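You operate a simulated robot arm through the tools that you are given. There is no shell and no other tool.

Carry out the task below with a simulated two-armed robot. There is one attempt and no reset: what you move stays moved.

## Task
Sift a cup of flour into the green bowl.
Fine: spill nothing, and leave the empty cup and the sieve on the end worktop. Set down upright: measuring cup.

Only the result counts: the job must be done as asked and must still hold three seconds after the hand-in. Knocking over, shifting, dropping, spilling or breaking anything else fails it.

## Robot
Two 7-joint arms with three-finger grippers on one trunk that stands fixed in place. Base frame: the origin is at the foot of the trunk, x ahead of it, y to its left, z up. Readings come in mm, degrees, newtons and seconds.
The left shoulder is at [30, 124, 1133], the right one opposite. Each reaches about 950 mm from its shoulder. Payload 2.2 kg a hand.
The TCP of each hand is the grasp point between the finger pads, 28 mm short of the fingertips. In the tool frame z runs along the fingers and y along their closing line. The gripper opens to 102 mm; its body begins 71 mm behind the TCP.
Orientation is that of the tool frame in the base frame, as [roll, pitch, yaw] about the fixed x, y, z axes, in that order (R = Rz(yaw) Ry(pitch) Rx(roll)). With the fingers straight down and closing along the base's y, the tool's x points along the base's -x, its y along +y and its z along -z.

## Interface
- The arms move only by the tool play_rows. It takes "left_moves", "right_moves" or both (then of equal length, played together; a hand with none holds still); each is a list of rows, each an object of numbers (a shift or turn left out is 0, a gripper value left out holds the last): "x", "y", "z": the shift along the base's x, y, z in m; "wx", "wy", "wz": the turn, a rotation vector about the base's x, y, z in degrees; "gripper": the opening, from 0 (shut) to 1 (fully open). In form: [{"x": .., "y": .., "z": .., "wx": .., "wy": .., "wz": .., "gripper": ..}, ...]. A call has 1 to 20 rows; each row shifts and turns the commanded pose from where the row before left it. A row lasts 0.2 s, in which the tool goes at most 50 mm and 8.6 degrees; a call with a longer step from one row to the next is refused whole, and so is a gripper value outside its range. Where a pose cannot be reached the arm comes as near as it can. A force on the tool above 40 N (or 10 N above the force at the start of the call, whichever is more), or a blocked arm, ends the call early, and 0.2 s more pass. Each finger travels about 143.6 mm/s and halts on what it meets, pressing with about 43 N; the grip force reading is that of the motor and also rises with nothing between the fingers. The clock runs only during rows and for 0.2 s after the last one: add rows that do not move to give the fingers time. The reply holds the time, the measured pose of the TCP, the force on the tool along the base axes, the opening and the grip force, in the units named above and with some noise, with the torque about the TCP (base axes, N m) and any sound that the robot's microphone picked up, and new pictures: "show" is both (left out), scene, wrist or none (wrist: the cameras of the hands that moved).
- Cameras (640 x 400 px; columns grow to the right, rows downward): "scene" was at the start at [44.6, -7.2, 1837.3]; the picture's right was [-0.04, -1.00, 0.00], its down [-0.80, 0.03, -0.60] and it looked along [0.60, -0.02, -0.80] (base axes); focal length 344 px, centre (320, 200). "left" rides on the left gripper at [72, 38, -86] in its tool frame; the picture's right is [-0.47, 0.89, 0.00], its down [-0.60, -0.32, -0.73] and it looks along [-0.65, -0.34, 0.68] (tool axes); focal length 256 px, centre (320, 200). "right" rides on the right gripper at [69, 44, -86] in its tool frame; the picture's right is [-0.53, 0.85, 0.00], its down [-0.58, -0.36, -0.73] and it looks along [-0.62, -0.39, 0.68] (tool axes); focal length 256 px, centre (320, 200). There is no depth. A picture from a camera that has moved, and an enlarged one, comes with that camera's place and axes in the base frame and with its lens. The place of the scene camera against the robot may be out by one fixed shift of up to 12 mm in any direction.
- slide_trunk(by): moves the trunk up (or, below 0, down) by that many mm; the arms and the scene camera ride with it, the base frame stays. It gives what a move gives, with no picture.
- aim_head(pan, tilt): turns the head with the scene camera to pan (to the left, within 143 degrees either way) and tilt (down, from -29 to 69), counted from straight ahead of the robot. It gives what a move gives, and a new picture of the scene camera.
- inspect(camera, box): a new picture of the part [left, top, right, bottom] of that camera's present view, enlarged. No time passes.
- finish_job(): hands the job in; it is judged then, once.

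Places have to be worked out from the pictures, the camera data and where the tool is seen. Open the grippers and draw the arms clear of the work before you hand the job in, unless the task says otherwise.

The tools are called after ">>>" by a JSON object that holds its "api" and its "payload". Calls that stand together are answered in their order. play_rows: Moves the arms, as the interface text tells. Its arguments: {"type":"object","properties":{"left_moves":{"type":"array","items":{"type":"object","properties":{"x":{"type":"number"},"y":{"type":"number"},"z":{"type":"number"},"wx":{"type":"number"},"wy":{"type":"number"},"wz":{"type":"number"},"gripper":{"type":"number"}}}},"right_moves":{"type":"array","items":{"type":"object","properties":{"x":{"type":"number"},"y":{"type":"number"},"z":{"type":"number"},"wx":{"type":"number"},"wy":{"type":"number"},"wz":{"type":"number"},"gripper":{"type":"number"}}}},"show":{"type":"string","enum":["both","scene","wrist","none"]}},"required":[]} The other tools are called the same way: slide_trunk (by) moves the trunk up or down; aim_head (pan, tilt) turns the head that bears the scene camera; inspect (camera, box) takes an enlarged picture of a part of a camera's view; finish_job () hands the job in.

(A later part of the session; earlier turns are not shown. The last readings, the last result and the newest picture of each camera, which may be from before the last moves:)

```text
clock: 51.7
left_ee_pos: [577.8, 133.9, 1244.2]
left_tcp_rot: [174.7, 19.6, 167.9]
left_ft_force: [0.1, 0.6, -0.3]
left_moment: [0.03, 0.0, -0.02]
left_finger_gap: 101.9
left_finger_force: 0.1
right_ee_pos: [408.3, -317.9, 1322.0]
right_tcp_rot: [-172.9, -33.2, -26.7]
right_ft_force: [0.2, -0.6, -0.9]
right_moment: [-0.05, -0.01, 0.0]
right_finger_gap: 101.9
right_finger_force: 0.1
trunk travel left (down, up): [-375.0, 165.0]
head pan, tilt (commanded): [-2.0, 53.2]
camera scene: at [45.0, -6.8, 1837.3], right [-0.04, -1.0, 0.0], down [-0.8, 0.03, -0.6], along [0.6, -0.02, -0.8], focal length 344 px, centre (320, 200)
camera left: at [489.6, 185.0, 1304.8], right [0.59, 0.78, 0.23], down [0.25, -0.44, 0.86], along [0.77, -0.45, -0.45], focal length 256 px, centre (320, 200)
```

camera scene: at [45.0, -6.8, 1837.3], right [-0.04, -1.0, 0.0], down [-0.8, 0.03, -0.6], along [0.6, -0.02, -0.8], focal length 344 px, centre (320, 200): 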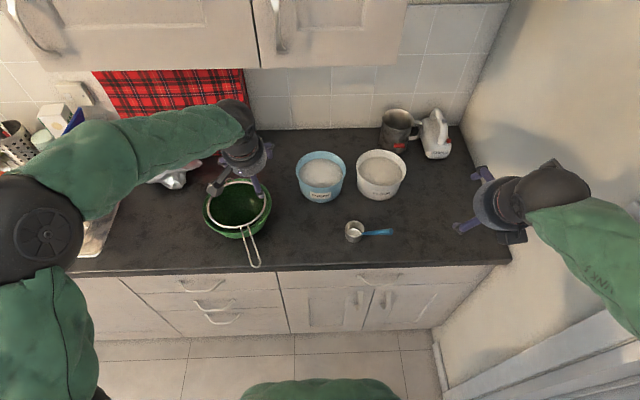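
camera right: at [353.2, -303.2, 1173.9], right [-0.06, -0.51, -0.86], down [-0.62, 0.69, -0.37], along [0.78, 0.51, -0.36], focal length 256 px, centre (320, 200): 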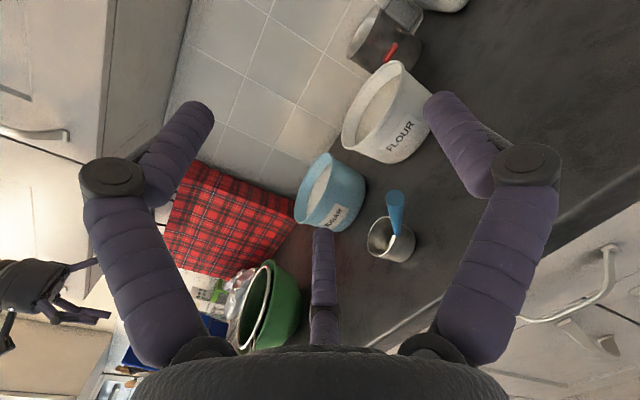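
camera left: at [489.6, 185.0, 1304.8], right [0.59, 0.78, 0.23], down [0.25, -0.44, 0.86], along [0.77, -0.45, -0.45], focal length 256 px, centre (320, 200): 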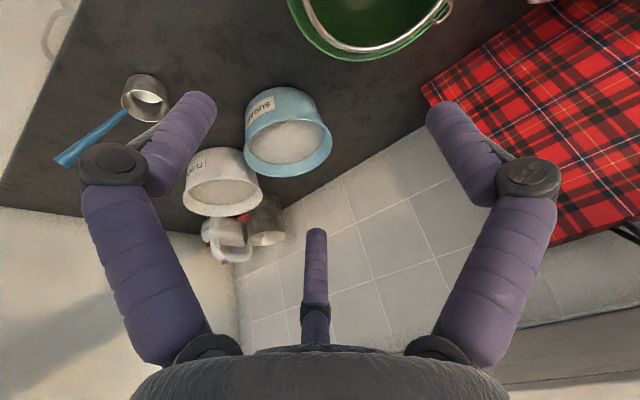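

Left arm is back in a comfortable posture. For the relocation I'll use the right hand with fingers straight down, closing across the sloping handle (three contact points, so no droop). I bring it above the handle at (560,-195,1120).

>>> {"api": "play_rows", "payload": {"right_moves": [{"wx": 2.04, "wy": 8.23, "x": 0.0217, "y": 0.0176, "z": -0.0289}, {"wx": 2.04, "wy": 8.23, "x": 0.0217, "y": 0.0176, "z": -0.0289}, {"wx": 2.04, "wy": 8.23, "x": 0.0217, "y": 0.0176, "z": -0.0289}, {"wx": 2.04, "wy": 8.23, "x": 0.0217, "y": 0.0176, "z": -0.0289}, {"wz": 7.1, "x": 0.0217, "y": 0.0176, "z": -0.0289}, {"wz": 7.1, "x": 0.0217, "y": 0.0176, "z": -0.0289}, {"wz": 7.1, "x": 0.0217, "y": 0.0176, "z": -0.0289}, {}, {}]}}

>>> {"api": "inspect", "payload": {"camera": "scene", "box": [320, 160, 480, 260]}}

```text
clock: 53.7
left_ee_pos: [579.1, 134.2, 1245.3]
left_tcp_rot: [174.7, 19.7, 167.9]
left_ft_force: [1.5, 0.9, 0.2]
left_moment: [-0.03, 0.03, 0.03]
left_finger_gap: 101.9
left_finger_force: 0.1
right_ee_pos: [559.5, -195.5, 1121.4]
right_tcp_rot: [-179.9, -0.1, -3.4]
right_ft_force: [-0.1, -0.3, 0.0]
right_moment: [-0.02, 0.02, 0.04]
right_finger_gap: 102.3
right_finger_force: 0.0
trunk travel left (down, up): [-375.0, 165.0]
head pan, tilt (commanded): [-2.0, 53.2]
camera scene: at [45.6, -6.9, 1837.3], right [-0.04, -1.0, 0.0], down [-0.8, 0.03, -0.6], along [0.6, -0.02, -0.8], focal length 344 px, centre (320, 200)
camera right: at [627.5, -242.0, 1206.8], right [-0.58, -0.81, 0.0], down [-0.55, 0.4, 0.73], along [-0.6, 0.43, -0.68], focal length 256 px, centre (320, 200)
```

scene: 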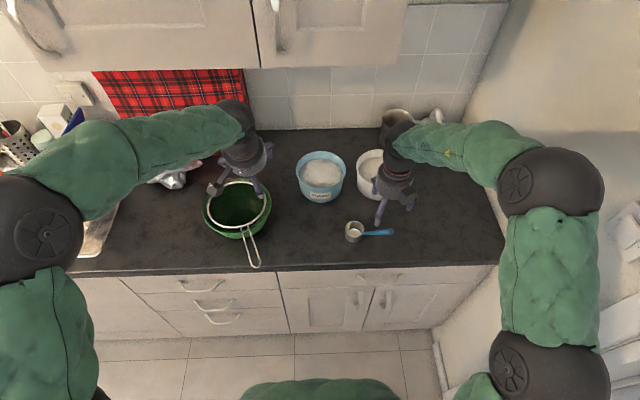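
right: 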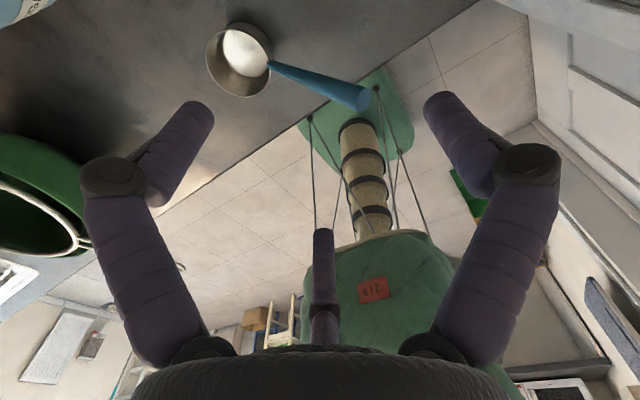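

```text
4.00 times, centred on (400, 210) of scene
camera zoom: at [45.6, -6.9, 1837.3], right [-0.04, -1.0, 0.0], down [-0.8, 0.03, -0.6], along [0.6, -0.02, -0.8], focal length 1377 px, centre (0, 160)
```

zoom: 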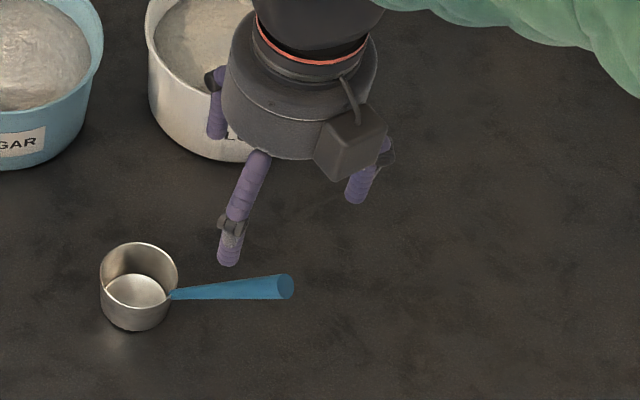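

The wrist view confirms the handle from (538,-218,1028) to (580,-150,947). I descend straight so that the handle's middle is between the fingers (TCP z 988).

>>> {"api": "play_rows", "payload": {"right_moves": [{"x": 0.001, "y": 0.0016, "z": -0.025}, {"x": 0.001, "y": 0.0016, "z": -0.025}, {"z": -0.025}, {"z": -0.025}, {"z": -0.02}, {"z": -0.013}, {}]}}

>>> {"api": "inspect", "payload": {"camera": "scene", "box": [330, 190, 430, 260]}}

>>> {"api": "inspect", "payload": {"camera": "right", "box": [160, 20, 480, 240]}}

```text
clock: 55.3
left_ee_pos: [577.4, 134.2, 1245.0]
left_tcp_rot: [174.9, 19.8, 167.8]
left_ft_force: [0.1, -0.2, 0.5]
left_moment: [0.0, 0.01, -0.01]
left_finger_gap: 102.1
left_finger_force: 0.0
right_ee_pos: [559.1, -193.9, 988.3]
right_tcp_rot: [-179.9, 0.0, -3.3]
right_ft_force: [0.3, 0.7, 0.0]
right_moment: [0.02, 0.02, 0.01]
right_finger_gap: 102.1
right_finger_force: 0.2
trunk travel left (down, up): [-375.0, 165.0]
head pan, tilt (commanded): [-2.0, 53.2]
camera scene: at [44.3, -7.2, 1837.3], right [-0.04, -1.0, 0.0], down [-0.8, 0.03, -0.6], along [0.6, -0.02, -0.8], focal length 344 px, centre (320, 200)
camera right: at [626.9, -241.1, 1074.5], right [-0.58, -0.81, 0.0], down [-0.55, 0.4, 0.73], along [-0.59, 0.43, -0.68], focal length 256 px, centre (320, 200)
```

scene: 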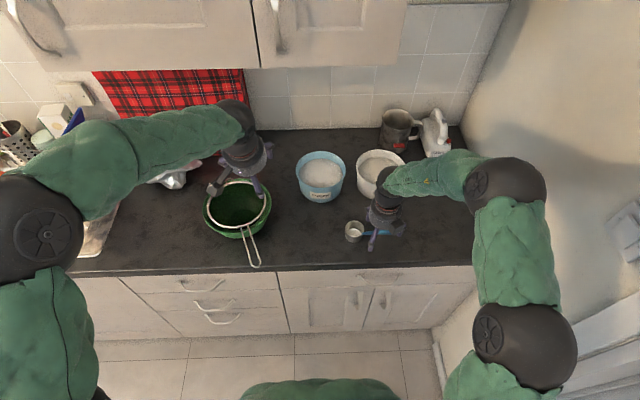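
right: 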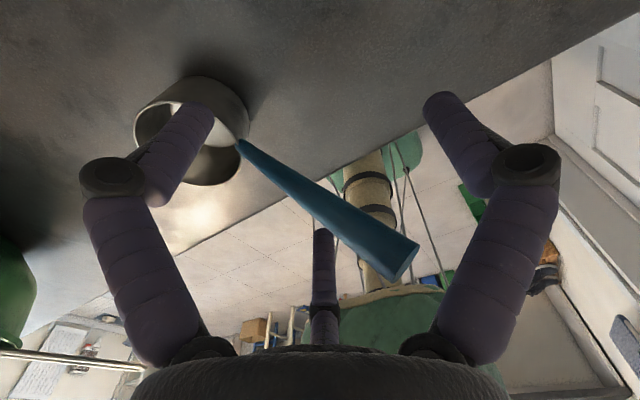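

```text
5.71 times, centred on (380, 225) of scene
camera zoom: at [44.3, -7.2, 1837.3], right [-0.04, -1.0, 0.0], down [-0.8, 0.03, -0.6], along [0.6, -0.02, -0.8], focal length 1967 px, centre (-23, 57)
```

zoom: 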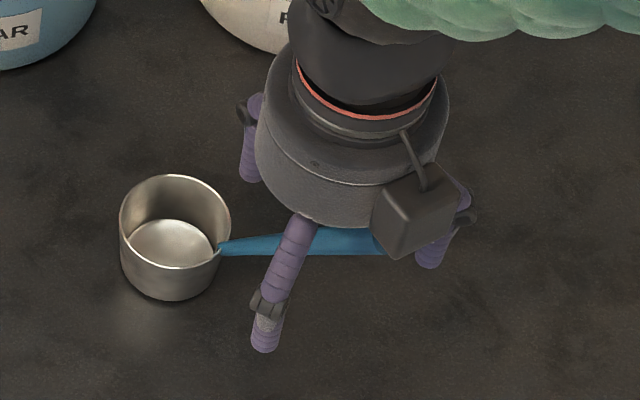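

```text
1.82 times, centred on (320, 130) of right
camera zoom: at [626.9, -241.1, 1074.5], right [-0.58, -0.81, 0.0], down [-0.55, 0.4, 0.73], along [-0.59, 0.43, -0.68], focal length 465 px, centre (320, 327)
```

zoom: 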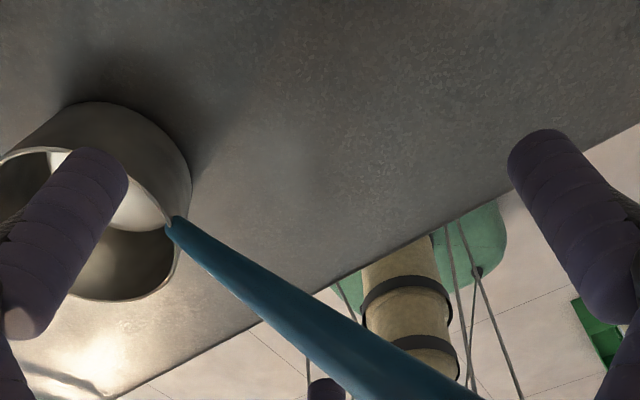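

The handle is caged cleanly between the fingers and nothing is touching. Closing now.

>>> {"api": "play_rows", "payload": {"right_moves": [{"gripper": 0.6}, {"gripper": 0.4}, {"gripper": 0.2}, {"gripper": 0.0}, {}, {}, {}]}}

>>> {"api": "inspect", "payload": {"camera": "scene", "box": [330, 190, 430, 260]}}

>>> {"api": "inspect", "payload": {"camera": "right", "box": [160, 20, 480, 240]}}

```text
clock: 56.9
left_ee_pos: [579.0, 134.4, 1244.7]
left_tcp_rot: [174.7, 19.8, 168.0]
left_ft_force: [0.2, 0.4, -0.2]
left_moment: [0.01, 0.0, -0.01]
left_finger_gap: 101.9
left_finger_force: 0.1
right_ee_pos: [560.5, -192.7, 988.4]
right_tcp_rot: [-179.9, 0.0, -3.3]
right_ft_force: [-0.4, 0.8, 0.4]
right_moment: [-0.03, 0.01, 0.0]
right_finger_gap: 22.2
right_finger_force: 42.9
trunk travel left (down, up): [-375.0, 165.0]
head pan, tilt (commanded): [-2.0, 53.2]
camera scene: at [44.7, -7.2, 1837.3], right [-0.04, -1.0, 0.0], down [-0.8, 0.03, -0.6], along [0.6, -0.02, -0.8], focal length 344 px, centre (320, 200)
camera right: at [627.0, -241.0, 1074.5], right [-0.58, -0.81, 0.0], down [-0.55, 0.4, 0.73], along [-0.59, 0.43, -0.68], focal length 256 px, centre (320, 200)
```

scene: 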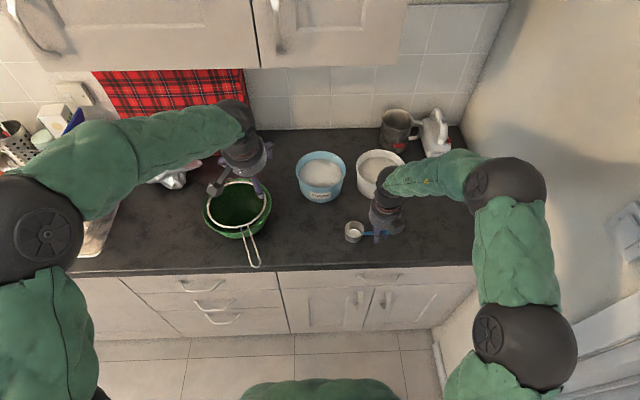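
right: 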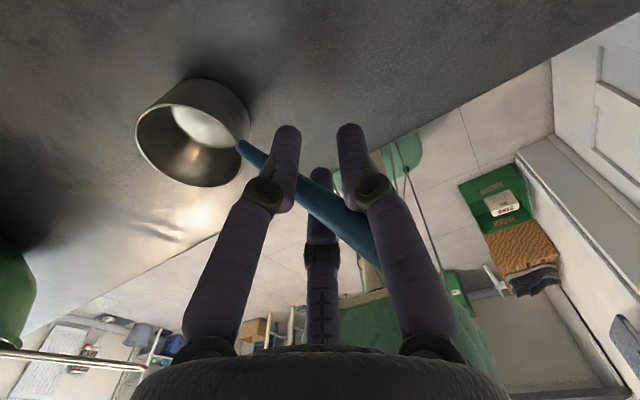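

```text
5.71 times, centred on (380, 225) of scene
camera zoom: at [44.7, -7.2, 1837.3], right [-0.04, -1.0, 0.0], down [-0.8, 0.03, -0.6], along [0.6, -0.02, -0.8], focal length 1967 px, centre (-23, 57)
```

zoom: 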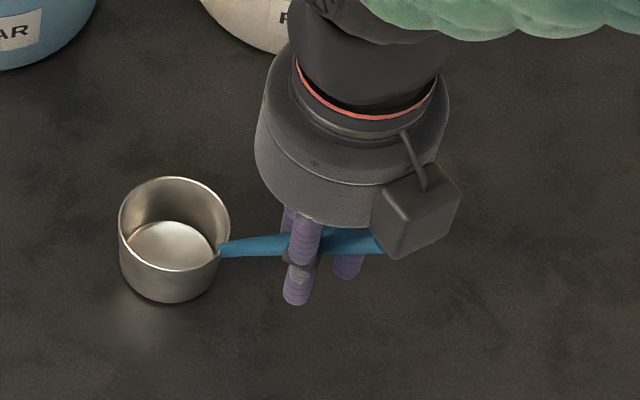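

```text
1.82 times, centred on (320, 130) of right
camera zoom: at [627.0, -241.0, 1074.5], right [-0.58, -0.81, 0.0], down [-0.55, 0.4, 0.73], along [-0.59, 0.43, -0.68], focal length 465 px, centre (320, 327)
```

zoom: 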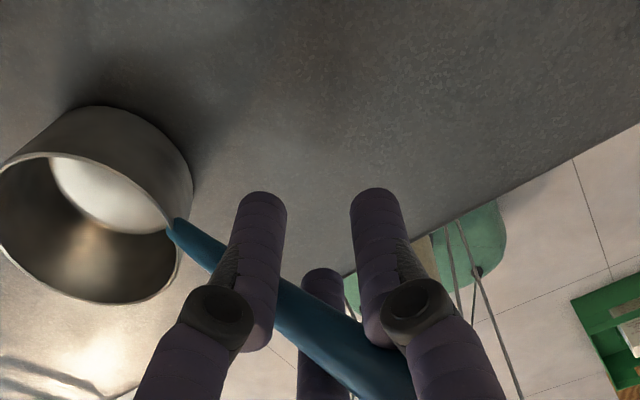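

Clean cross grip (gap 22 mm), the cup barely moved. I lift slowly 60 mm and check for droop.

>>> {"api": "play_rows", "payload": {"right_moves": [{"z": 0.004}, {"z": 0.008}, {"z": 0.016}, {"z": 0.016}, {"z": 0.016}, {}, {}]}}

>>> {"api": "inspect", "payload": {"camera": "scene", "box": [330, 180, 430, 250]}}

>>> {"api": "inspect", "payload": {"camera": "right", "box": [160, 20, 480, 240]}}

```text
clock: 58.5
left_ee_pos: [578.9, 134.4, 1245.4]
left_tcp_rot: [174.8, 19.8, 167.8]
left_ft_force: [-0.7, -0.3, 0.3]
left_moment: [0.01, 0.02, 0.0]
left_finger_gap: 101.9
left_finger_force: 0.1
right_ee_pos: [559.7, -192.4, 1045.9]
right_tcp_rot: [-179.9, -0.1, -3.3]
right_ft_force: [0.0, 0.3, -0.8]
right_moment: [0.0, 0.01, 0.0]
right_finger_gap: 22.1
right_finger_force: 42.7
trunk travel left (down, up): [-375.0, 165.0]
head pan, tilt (commanded): [-2.0, 53.2]
camera scene: at [44.5, -7.2, 1837.3], right [-0.04, -1.0, 0.0], down [-0.8, 0.03, -0.6], along [0.6, -0.02, -0.8], focal length 344 px, centre (320, 200)
camera right: at [626.7, -239.6, 1131.9], right [-0.58, -0.81, 0.0], down [-0.55, 0.4, 0.73], along [-0.59, 0.43, -0.68], focal length 256 px, centre (320, 200)
```

scene: 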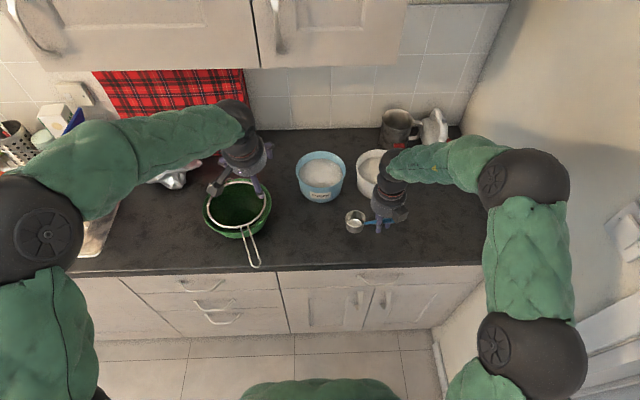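
right: 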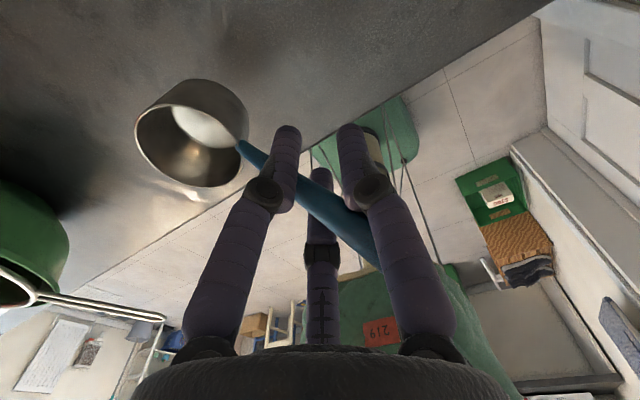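

```text
5.71 times, centred on (380, 215) of scene
camera zoom: at [44.5, -7.2, 1837.3], right [-0.04, -1.0, 0.0], down [-0.8, 0.03, -0.6], along [0.6, -0.02, -0.8], focal length 1967 px, centre (-23, 114)
```

zoom: 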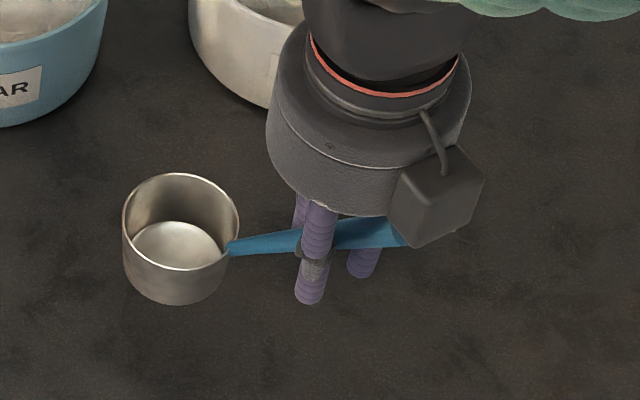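

```text
1.82 times, centred on (320, 130) of right
camera zoom: at [626.7, -239.6, 1131.9], right [-0.58, -0.81, 0.0], down [-0.55, 0.4, 0.73], along [-0.59, 0.43, -0.68], focal length 465 px, centre (320, 327)
```

zoom: 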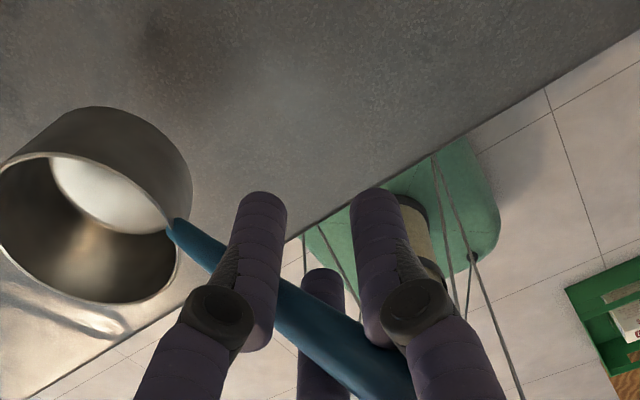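

The cup is rock-steady in this cross grip, and I now know the exact resting height (TCP z ≈ 988). I carry it to around (695,15), turning +33° so the handle points right (−y).

>>> {"api": "play_rows", "payload": {"right_moves": [{"z": 0.03}, {"z": 0.024}, {"wz": 6.67, "x": 0.0275, "y": 0.0263}, {"wz": 6.67, "x": 0.0275, "y": 0.0263}, {"wz": 6.67, "x": 0.0275, "y": 0.0263}, {"wz": 6.67, "x": 0.0275, "y": 0.0263}, {"wz": 6.62, "x": 0.0275, "y": 0.0263}, {}, {}]}}

>>> {"api": "inspect", "payload": {"camera": "scene", "box": [270, 140, 390, 224]}}

```text
clock: 60.5
left_ee_pos: [579.0, 133.1, 1245.1]
left_tcp_rot: [174.8, 19.7, 167.9]
left_ft_force: [0.5, 0.2, -0.1]
left_moment: [-0.01, 0.03, 0.01]
left_finger_gap: 101.9
left_finger_force: 0.0
right_ee_pos: [698.6, -61.4, 1101.4]
right_tcp_rot: [-179.8, 0.2, 30.0]
right_ft_force: [0.8, 0.4, -0.6]
right_moment: [-0.03, -0.01, 0.0]
right_finger_gap: 22.2
right_finger_force: 43.0
trunk travel left (down, up): [-375.0, 165.0]
head pan, tilt (commanded): [-2.0, 53.2]
camera scene: at [45.3, -6.5, 1837.3], right [-0.04, -1.0, 0.0], down [-0.8, 0.03, -0.6], along [0.6, -0.02, -0.8], focal length 344 px, centre (320, 200)
camera right: at [780.9, -64.9, 1187.1], right [-0.04, -1.0, 0.0], down [-0.68, 0.03, 0.73], along [-0.73, 0.03, -0.68], focal length 256 px, centre (320, 200)
```

scene: 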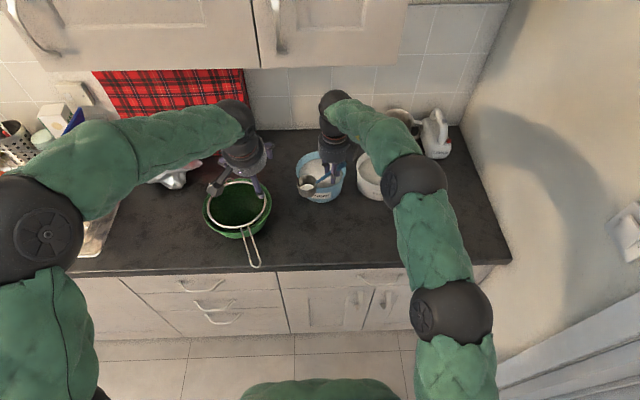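
right: 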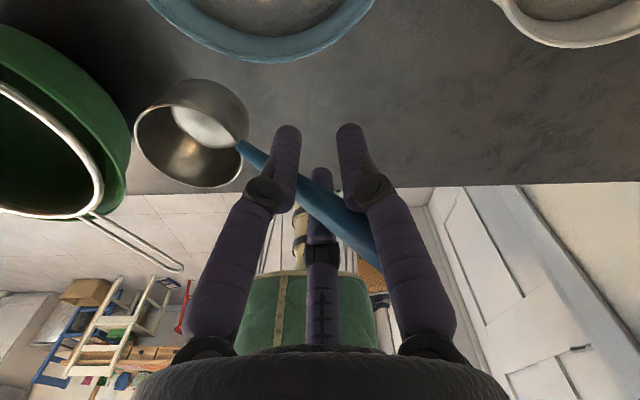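

```text
4.76 times, centred on (330, 182) of scene
camera zoom: at [45.3, -6.5, 1837.3], right [-0.04, -1.0, 0.0], down [-0.8, 0.03, -0.6], along [0.6, -0.02, -0.8], focal length 1639 px, centre (272, 286)
```

zoom: 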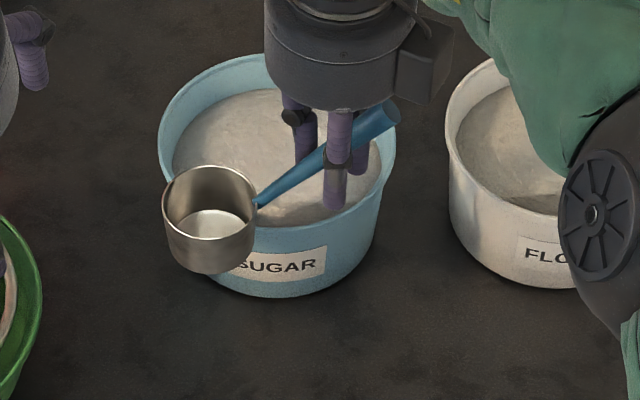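

Cup is level and over the free spot. I lower it to just above its resting height and then touch down gently.

>>> {"api": "play_rows", "payload": {"right_moves": [{"z": -0.025}, {"z": -0.025}, {"z": -0.025}, {"z": -0.02}, {"z": -0.01}, {}, {}]}}

>>> {"api": "inspect", "payload": {"camera": "scene", "box": [270, 160, 390, 244]}}

```text
clock: 62.1
left_ee_pos: [578.2, 134.0, 1244.4]
left_tcp_rot: [174.8, 19.7, 167.9]
left_ft_force: [0.2, -0.2, 0.0]
left_moment: [0.01, 0.0, 0.01]
left_finger_gap: 102.1
left_finger_force: 0.1
right_ee_pos: [699.3, -61.2, 996.9]
right_tcp_rot: [-179.9, 0.0, 30.0]
right_ft_force: [-0.5, 0.4, -1.4]
right_moment: [-0.03, -0.03, 0.01]
right_finger_gap: 22.1
right_finger_force: 42.9
trunk travel left (down, up): [-375.0, 165.0]
head pan, tilt (commanded): [-2.0, 53.2]
camera scene: at [44.8, -7.1, 1837.3], right [-0.04, -1.0, 0.0], down [-0.8, 0.03, -0.6], along [0.6, -0.02, -0.8], focal length 344 px, centre (320, 200)
camera right: at [781.0, -64.2, 1082.8], right [-0.04, -1.0, 0.0], down [-0.68, 0.03, 0.73], along [-0.73, 0.03, -0.68], focal length 256 px, centre (320, 200)
```

scene: 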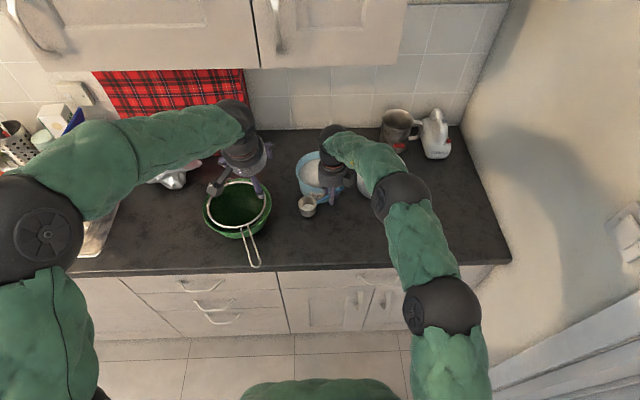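
right: 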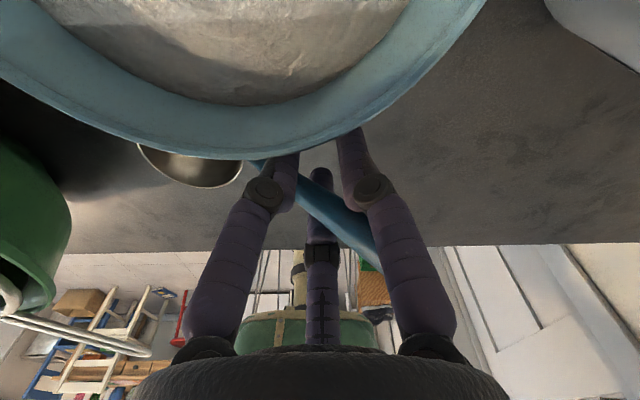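

```text
4.76 times, centred on (330, 202) of scene
camera zoom: at [44.8, -7.1, 1837.3], right [-0.04, -1.0, 0.0], down [-0.8, 0.03, -0.6], along [0.6, -0.02, -0.8], focal length 1639 px, centre (272, 190)
```

zoom: 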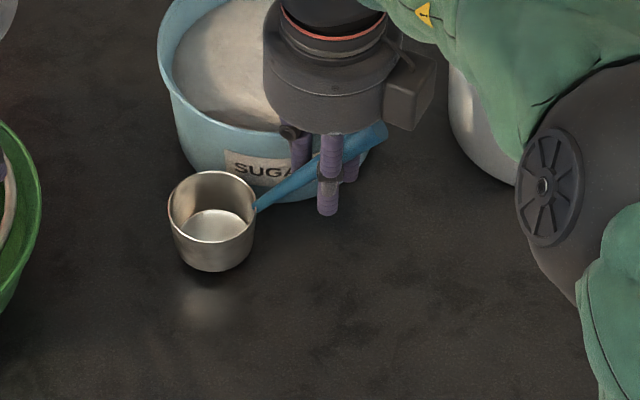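

About 8 mm to go. I lower in small steps until contact.

>>> {"api": "play_rows", "payload": {"right_moves": [{"z": -0.005}, {"z": -0.002}, {}], "show": "none"}}

>>> {"api": "play_rows", "payload": {"right_moves": [{"z": -0.0015}, {}], "show": "none"}}

>>> {"api": "play_rows", "payload": {"right_moves": [{"z": -0.001}, {}], "show": "none"}}

```text
clock: 62.9
left_ee_pos: [578.1, 133.7, 1244.9]
left_tcp_rot: [174.8, 19.7, 167.9]
left_ft_force: [0.4, -0.3, -0.5]
left_moment: [-0.01, -0.03, -0.02]
left_finger_gap: 102.2
left_finger_force: 0.0
right_ee_pos: [697.9, -61.7, 990.3]
right_tcp_rot: [-179.8, -0.1, 29.9]
right_ft_force: [0.2, 1.0, -0.3]
right_moment: [-0.06, -0.02, -0.02]
right_finger_gap: 22.1
right_finger_force: 42.4
trunk travel left (down, up): [-375.0, 165.0]
head pan, tilt (commanded): [-2.0, 53.2]
```

```text
clock: 63.5
left_ee_pos: [577.9, 133.3, 1244.8]
left_tcp_rot: [174.8, 19.8, 167.9]
left_ft_force: [-0.4, -0.2, 1.5]
left_moment: [0.02, 0.02, -0.02]
left_finger_gap: 102.0
left_finger_force: 0.0
right_ee_pos: [698.0, -61.6, 989.2]
right_tcp_rot: [-179.9, 0.0, 29.9]
right_ft_force: [-0.4, 0.6, 0.6]
right_moment: [0.08, 0.03, 0.05]
right_finger_gap: 22.2
right_finger_force: 42.7
trunk travel left (down, up): [-375.0, 165.0]
head pan, tilt (commanded): [-2.0, 53.2]
```

```text
clock: 64.1
left_ee_pos: [578.4, 134.1, 1244.7]
left_tcp_rot: [174.8, 19.8, 167.9]
left_ft_force: [0.5, 0.6, -0.7]
left_moment: [-0.03, -0.01, -0.01]
left_finger_gap: 102.1
left_finger_force: 0.1
right_ee_pos: [697.6, -61.6, 989.1]
right_tcp_rot: [180.0, -0.1, 29.9]
right_ft_force: [0.3, 1.0, 4.0]
right_moment: [0.55, 0.05, -0.03]
right_finger_gap: 22.3
right_finger_force: 43.2
trunk travel left (down, up): [-375.0, 165.0]
head pan, tilt (commanded): [-2.0, 53.2]
```

Touchdown felt at TCP z = 989. I open the gripper and raise the hand straight up.

>>> {"api": "play_rows", "payload": {"right_moves": [{"gripper": 0.4}, {"gripper": 0.7}, {"gripper": 1.0}, {}, {}, {"z": 0.02}, {"z": 0.03}, {"z": 0.04}, {"z": 0.045}, {"z": 0.045}, {}]}}

>>> {"api": "inspect", "payload": {"camera": "scene", "box": [270, 160, 390, 244]}}

>>> {"api": "inspect", "payload": {"camera": "right", "box": [160, 0, 480, 220]}}

```text
clock: 66.5
left_ee_pos: [578.9, 134.1, 1243.7]
left_tcp_rot: [174.9, 19.7, 167.9]
left_ft_force: [-0.2, 0.5, 0.0]
left_moment: [-0.02, 0.0, -0.01]
left_finger_gap: 102.2
left_finger_force: 0.1
right_ee_pos: [695.6, -60.9, 1169.7]
right_tcp_rot: [-179.9, -0.1, 30.1]
right_ft_force: [0.6, -0.2, -0.1]
right_moment: [0.03, 0.02, -0.02]
right_finger_gap: 101.9
right_finger_force: 0.0
trunk travel left (down, up): [-375.0, 165.0]
head pan, tilt (commanded): [-2.0, 53.2]
camera scene: at [45.3, -7.2, 1837.2], right [-0.04, -1.0, 0.0], down [-0.8, 0.03, -0.6], along [0.6, -0.02, -0.8], focal length 344 px, centre (320, 200)
camera right: at [777.5, -64.1, 1255.4], right [-0.04, -1.0, 0.0], down [-0.68, 0.03, 0.73], along [-0.73, 0.03, -0.68], focal length 256 px, centre (320, 200)
```

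scene: 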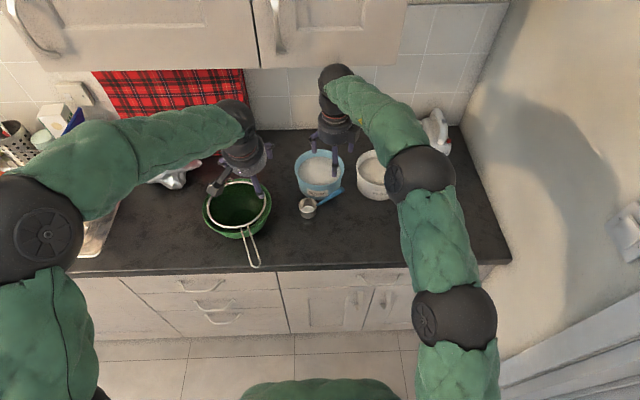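
right: 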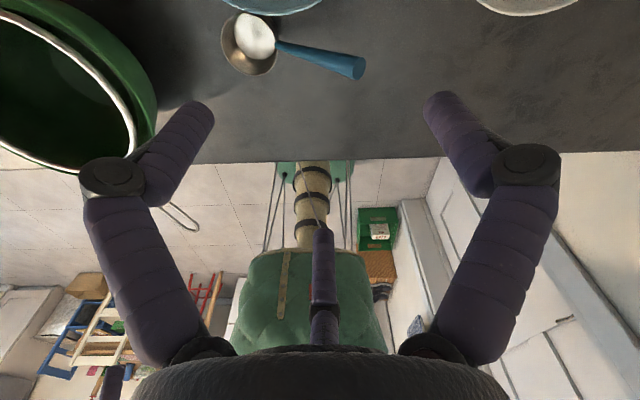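

```text
4.76 times, centred on (330, 202) of scene
camera zoom: at [45.3, -7.2, 1837.2], right [-0.04, -1.0, 0.0], down [-0.8, 0.03, -0.6], along [0.6, -0.02, -0.8], focal length 1639 px, centre (272, 190)
```

zoom: 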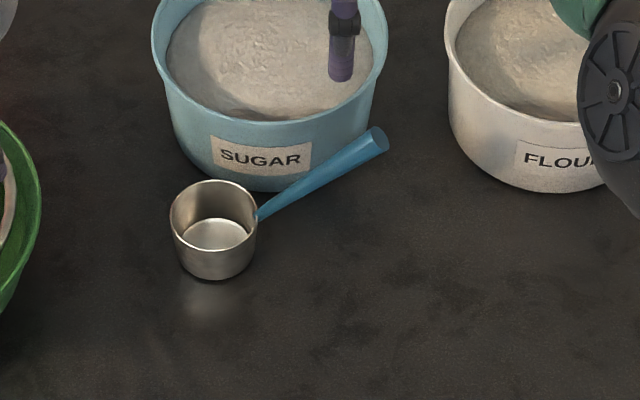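

```text
1.82 times, centred on (320, 110) of right
camera zoom: at [777.5, -64.1, 1255.4], right [-0.04, -1.0, 0.0], down [-0.68, 0.03, 0.73], along [-0.73, 0.03, -0.68], focal length 465 px, centre (320, 364)
```

zoom: 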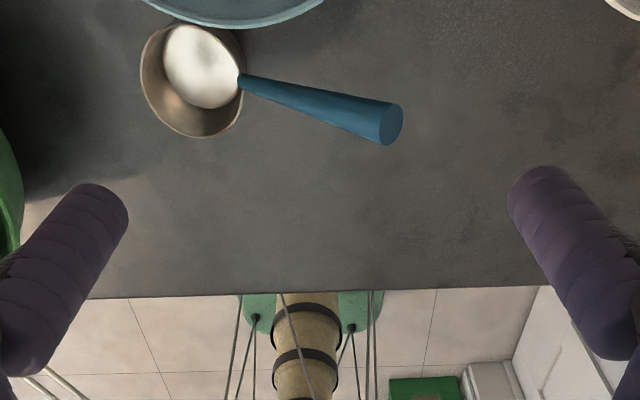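

The cup stands upright at about (690,16) with its handle pointing straight right: root (691,-13,947), end (692,-93,1028). I retreat the right arm up and to the right.

>>> {"api": "play_rows", "payload": {"right_moves": [{"x": -0.0245, "y": -0.029, "z": 0.018}, {"x": -0.0245, "y": -0.029, "z": 0.018}, {"x": -0.0245, "y": -0.029, "z": 0.018}, {"x": -0.0245, "y": -0.029, "z": 0.018}, {"x": -0.0245, "y": -0.029, "z": 0.018}, {"x": -0.0245, "y": -0.029, "z": 0.018}, {"x": -0.0245, "y": -0.029, "z": 0.018}, {"x": -0.0245, "y": -0.029, "z": 0.018}, {"x": -0.0245, "y": -0.029, "z": 0.018}, {"x": -0.0245, "y": -0.029, "z": 0.018}, {}], "show": "scene"}}

>>> {"api": "inspect", "payload": {"camera": "scene", "box": [280, 130, 440, 230]}}

>>> {"api": "inspect", "payload": {"camera": "left", "box": [0, 0, 400, 250]}}

```text
clock: 68.9
left_ee_pos: [580.3, 134.1, 1244.5]
left_tcp_rot: [174.8, 19.8, 167.9]
left_ft_force: [0.3, 0.6, -0.7]
left_moment: [0.03, -0.01, 0.0]
left_finger_gap: 102.3
left_finger_force: 0.0
right_ee_pos: [452.2, -348.0, 1347.3]
right_tcp_rot: [-179.9, 0.0, 30.0]
right_ft_force: [0.0, 0.9, 0.4]
right_moment: [0.03, 0.06, -0.01]
right_finger_gap: 102.1
right_finger_force: 0.1
trunk travel left (down, up): [-375.0, 165.0]
head pan, tilt (commanded): [-2.0, 53.2]
camera scene: at [45.8, -6.7, 1837.2], right [-0.04, -1.0, 0.0], down [-0.8, 0.03, -0.6], along [0.6, -0.02, -0.8], focal length 344 px, centre (320, 200)
```

scene: 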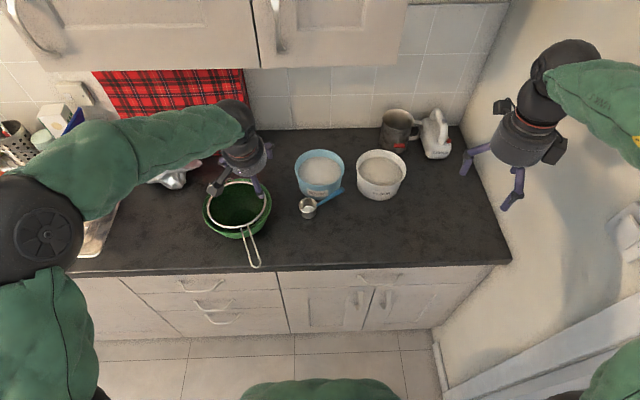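

```text
4.00 times, centred on (360, 180) of scene
camera zoom: at [45.8, -6.7, 1837.2], right [-0.04, -1.0, 0.0], down [-0.8, 0.03, -0.6], along [0.6, -0.02, -0.8], focal length 1377 px, centre (160, 280)
```

zoom: 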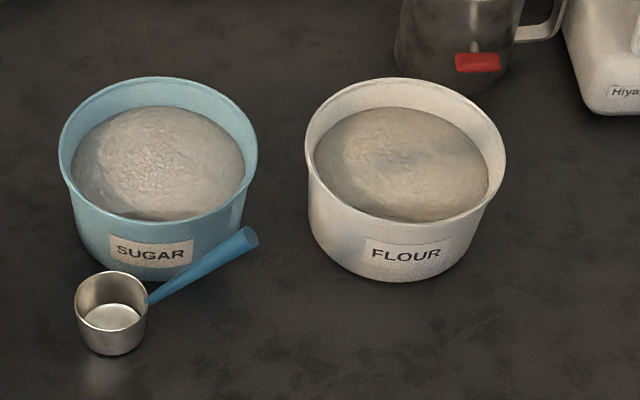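

```text
1.60 times, centred on (200, 125) of left
camera zoom: at [490.1, 185.0, 1304.4], right [0.59, 0.78, 0.23], down [0.25, -0.44, 0.86], along [0.77, -0.45, -0.45], focal length 410 px, centre (512, 320)
```

zoom: 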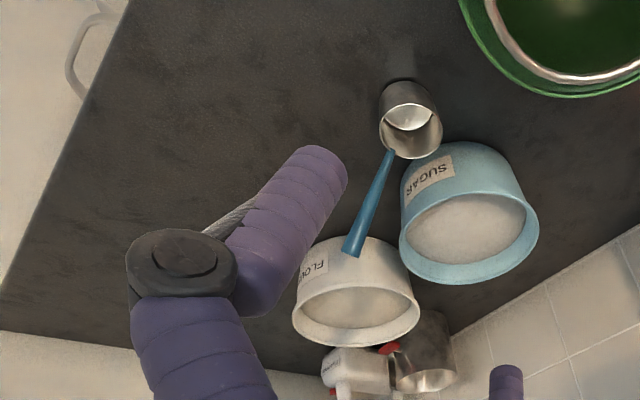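

The flour tub's rim centre is near (804,-236,990), about 164 mm wide. Now I turn the left hand so its fingers point straight forward, rolled so they'll close across the handle, and stage it at (620,-40,1120).

>>> {"api": "play_rows", "payload": {"left_moves": [{"wx": 3.13, "wy": -7.47, "wz": -2.32, "x": 0.0044, "y": -0.0193, "z": -0.0138, "gripper": 0.85}, {"wx": 3.13, "wy": -7.47, "wz": -2.32, "x": 0.0044, "y": -0.0193, "z": -0.0138}, {"wx": 3.13, "wy": -7.47, "wz": -2.32, "x": 0.0044, "y": -0.0193, "z": -0.0138}, {"wx": 3.13, "wy": -7.47, "wz": -2.32, "x": 0.0044, "y": -0.0193, "z": -0.0138}, {"wx": 3.13, "wy": -7.47, "wz": -2.32, "x": 0.0044, "y": -0.0193, "z": -0.0138}, {"wx": 3.13, "wy": -7.47, "wz": -2.32, "x": 0.0044, "y": -0.0193, "z": -0.0138}, {"wx": 3.13, "wy": -7.47, "wz": -2.32, "x": 0.0044, "y": -0.0193, "z": -0.0138}, {"wx": 3.13, "wy": -7.47, "wz": -2.32, "x": 0.0044, "y": -0.0193, "z": -0.0138}, {"wx": 3.13, "wy": -7.47, "wz": -2.32, "x": 0.0044, "y": -0.0193, "z": -0.0138}, {}, {}]}}

```text
clock: 71.3
left_ee_pos: [620.1, -39.9, 1120.0]
left_tcp_rot: [90.1, 45.7, 90.0]
left_ft_force: [0.5, -0.3, -0.3]
left_moment: [-0.03, 0.02, 0.01]
left_finger_gap: 86.8
left_finger_force: 0.0
right_ee_pos: [453.4, -349.1, 1346.5]
right_tcp_rot: [-179.8, 0.0, 30.0]
right_ft_force: [-0.2, 0.5, 0.2]
right_moment: [-0.01, -0.04, 0.01]
right_finger_gap: 102.1
right_finger_force: 0.1
trunk travel left (down, up): [-375.0, 165.0]
head pan, tilt (commanded): [-2.0, 53.2]
camera scene: at [45.1, -7.7, 1837.3], right [-0.04, -1.0, 0.0], down [-0.8, 0.03, -0.6], along [0.6, -0.02, -0.8], focal length 344 px, centre (320, 200)
camera left: at [533.8, 38.3, 1095.1], right [0.0, 0.31, 0.95], down [-0.73, -0.65, 0.21], along [0.68, -0.7, 0.22], focal length 256 px, centre (320, 200)
```

scene: 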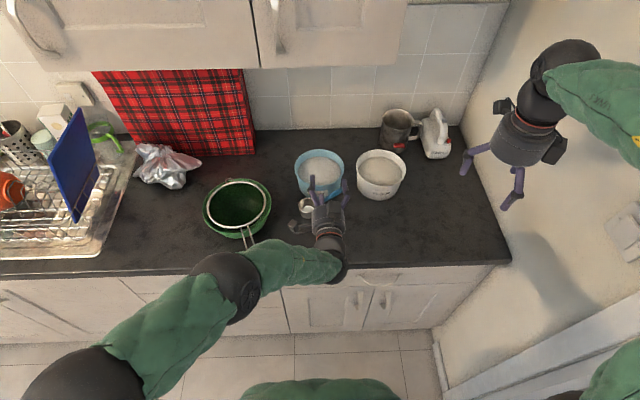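
left: 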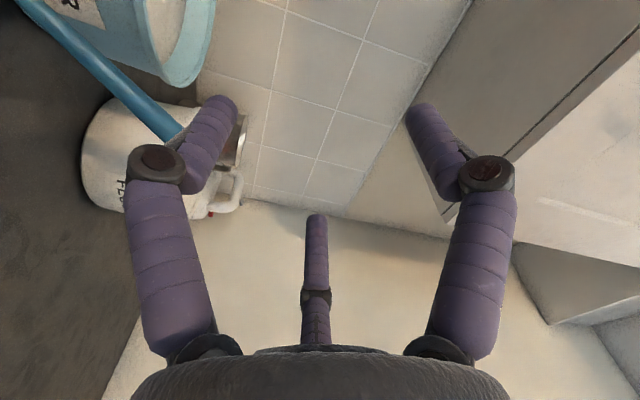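

The left hand reached the pose exactly, with no limits. I lower it to 94 mm behind the grip point, (590,-69,998), and check alignment with the handle.

>>> {"api": "play_rows", "payload": {"left_moves": [{"x": -0.0075, "y": -0.0073, "z": -0.0305}, {"x": -0.0075, "y": -0.0073, "z": -0.0305}, {"x": -0.0075, "y": -0.0073, "z": -0.0305}, {"x": -0.0075, "y": -0.0073, "z": -0.0305}, {}, {}]}}

>>> {"api": "inspect", "payload": {"camera": "scene", "box": [270, 160, 398, 240]}}

>>> {"api": "inspect", "payload": {"camera": "left", "box": [0, 0, 400, 250]}}

```text
clock: 72.7
left_ee_pos: [589.4, -73.0, 999.6]
left_tcp_rot: [90.0, 45.6, 90.1]
left_ft_force: [0.6, 0.4, 0.4]
left_moment: [0.01, -0.03, -0.02]
left_finger_gap: 86.6
left_finger_force: 0.1
right_ee_pos: [452.7, -348.9, 1347.6]
right_tcp_rot: [-179.9, 0.0, 30.0]
right_ft_force: [-0.7, 0.0, -0.1]
right_moment: [0.02, 0.01, -0.02]
right_finger_gap: 102.1
right_finger_force: 0.1
trunk travel left (down, up): [-375.0, 165.0]
head pan, tilt (commanded): [-2.0, 53.2]
camera scene: at [44.9, -7.8, 1837.3], right [-0.04, -1.0, 0.0], down [-0.8, 0.03, -0.6], along [0.6, -0.02, -0.8], focal length 344 px, centre (320, 200)
camera left: at [504.6, 5.3, 974.9], right [0.0, 0.31, 0.95], down [-0.73, -0.65, 0.21], along [0.68, -0.7, 0.22], focal length 256 px, centre (320, 200)
```

scene: 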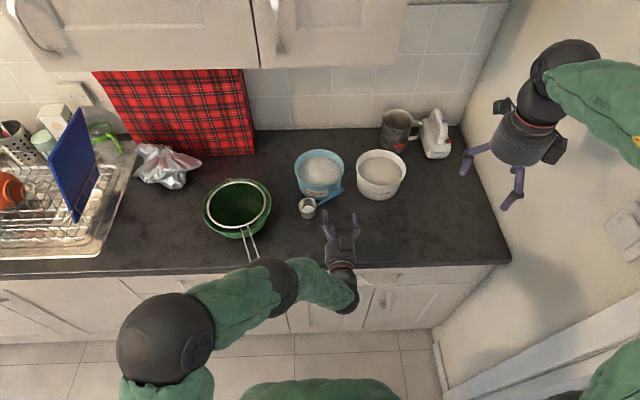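
left: 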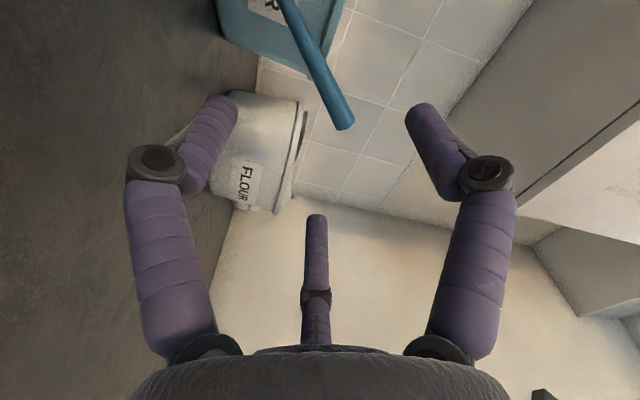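

```text
5.00 times, centred on (334, 200) of scene
camera zoom: at [44.9, -7.8, 1837.3], right [-0.04, -1.0, 0.0], down [-0.8, 0.03, -0.6], along [0.6, -0.02, -0.8], focal length 1721 px, centre (250, 200)
```

zoom: 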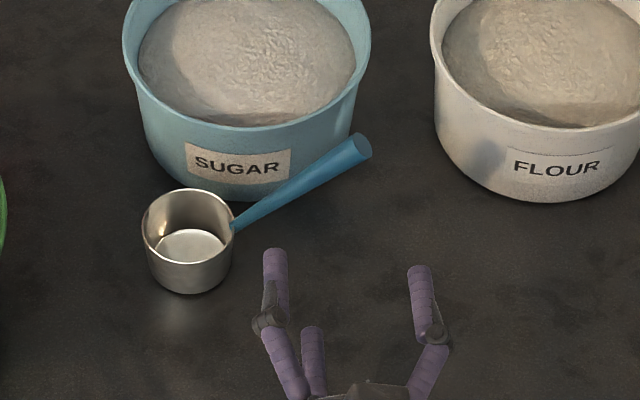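

```text
1.60 times, centred on (200, 125) of left
camera zoom: at [504.6, 5.3, 974.9], right [0.0, 0.31, 0.95], down [-0.73, -0.65, 0.21], along [0.68, -0.7, 0.22], focal length 410 px, centre (512, 320)
```

zoom: 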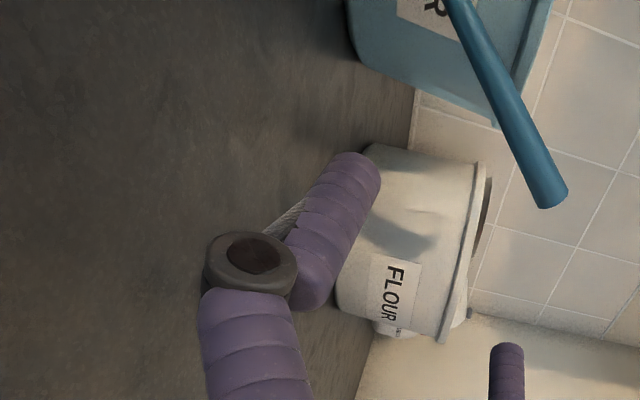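

The handle sits 5 mm toward the single upper finger, just as intended. I advance 95 mm straight forward around it.

>>> {"api": "play_rows", "payload": {"left_moves": [{"x": 0.02}, {"x": 0.02}, {"x": 0.02}, {"x": 0.02}, {"x": 0.015}, {}, {}]}}

>>> {"api": "inspect", "payload": {"camera": "scene", "box": [270, 160, 398, 240]}}

>>> {"api": "inspect", "payload": {"camera": "left", "box": [120, 0, 520, 250]}}

```text
clock: 74.3
left_ee_pos: [683.7, -69.7, 1000.3]
left_tcp_rot: [90.1, 45.5, 90.1]
left_ft_force: [0.0, -0.7, -0.1]
left_moment: [0.04, -0.02, 0.0]
left_finger_gap: 86.6
left_finger_force: 0.2
right_ee_pos: [452.3, -347.7, 1346.6]
right_tcp_rot: [-179.9, 0.0, 30.1]
right_ft_force: [0.3, 0.4, -0.1]
right_moment: [0.0, 0.04, -0.02]
right_finger_gap: 101.7
right_finger_force: 0.0
trunk travel left (down, up): [-375.0, 165.0]
head pan, tilt (commanded): [-2.0, 53.2]
camera scene: at [44.7, -7.3, 1837.3], right [-0.04, -1.0, 0.0], down [-0.8, 0.03, -0.6], along [0.6, -0.02, -0.8], focal length 344 px, centre (320, 200)
camera left: at [599.4, 8.6, 976.5], right [0.0, 0.31, 0.95], down [-0.73, -0.65, 0.21], along [0.68, -0.7, 0.22], focal length 256 px, centre (320, 200)
```

scene: 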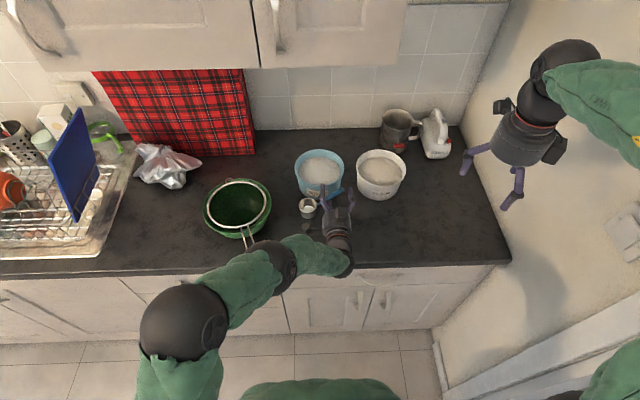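
left: 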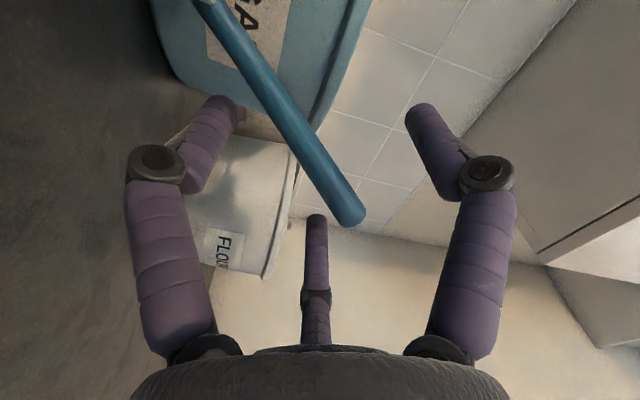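

```text
5.00 times, centred on (334, 200) of scene
camera zoom: at [44.7, -7.3, 1837.3], right [-0.04, -1.0, 0.0], down [-0.8, 0.03, -0.6], along [0.6, -0.02, -0.8], focal length 1721 px, centre (250, 200)
```

zoom: 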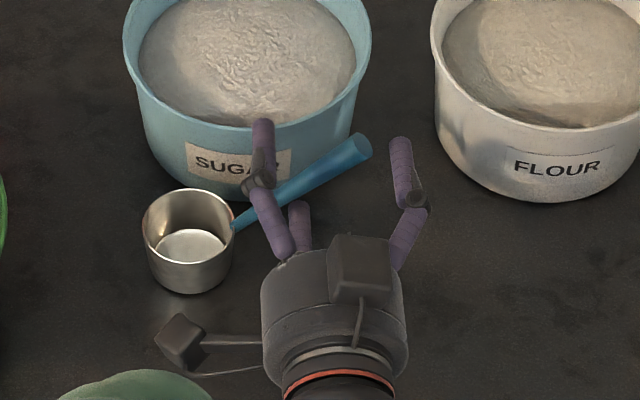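

```text
1.60 times, centred on (320, 125) of left
camera zoom: at [599.4, 8.6, 976.5], right [0.0, 0.31, 0.95], down [-0.73, -0.65, 0.21], along [0.68, -0.7, 0.22], focal length 410 px, centre (320, 320)
```

zoom: 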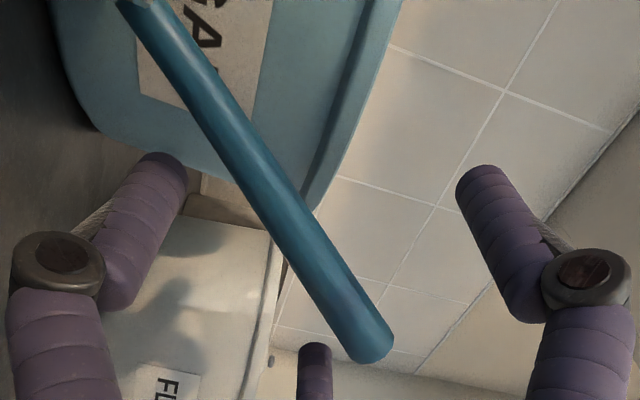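

The handle is inside the finger cage. Before closing I check how near the left elbow is to the sieve's handle.

>>> {"api": "inspect", "payload": {"camera": "scene", "box": [180, 170, 340, 270]}}

>>> {"api": "inspect", "payload": {"camera": "right", "box": [0, 0, 640, 400]}}

```text
4.00 times, centred on (260, 220) of scene
camera zoom: at [44.7, -7.3, 1837.3], right [-0.04, -1.0, 0.0], down [-0.8, 0.03, -0.6], along [0.6, -0.02, -0.8], focal length 1377 px, centre (560, 120)
```

zoom: 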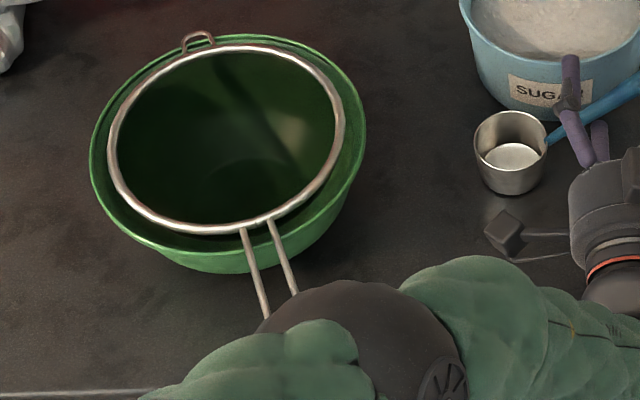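

```text
1.00 times, centred on (320, 200) of right (not enlarged: the box is as wide or as high as the picture)
camera zoom: at [534.9, -351.7, 1432.3], right [-0.04, -1.0, 0.0], down [-0.68, 0.03, 0.73], along [-0.73, 0.03, -0.68], focal length 256 px, centre (320, 200)
```

zoom: 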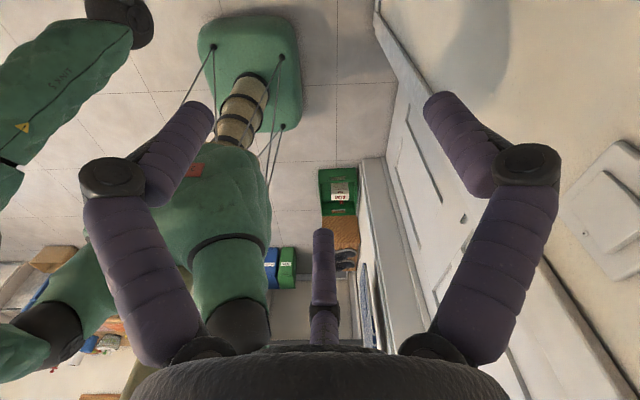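

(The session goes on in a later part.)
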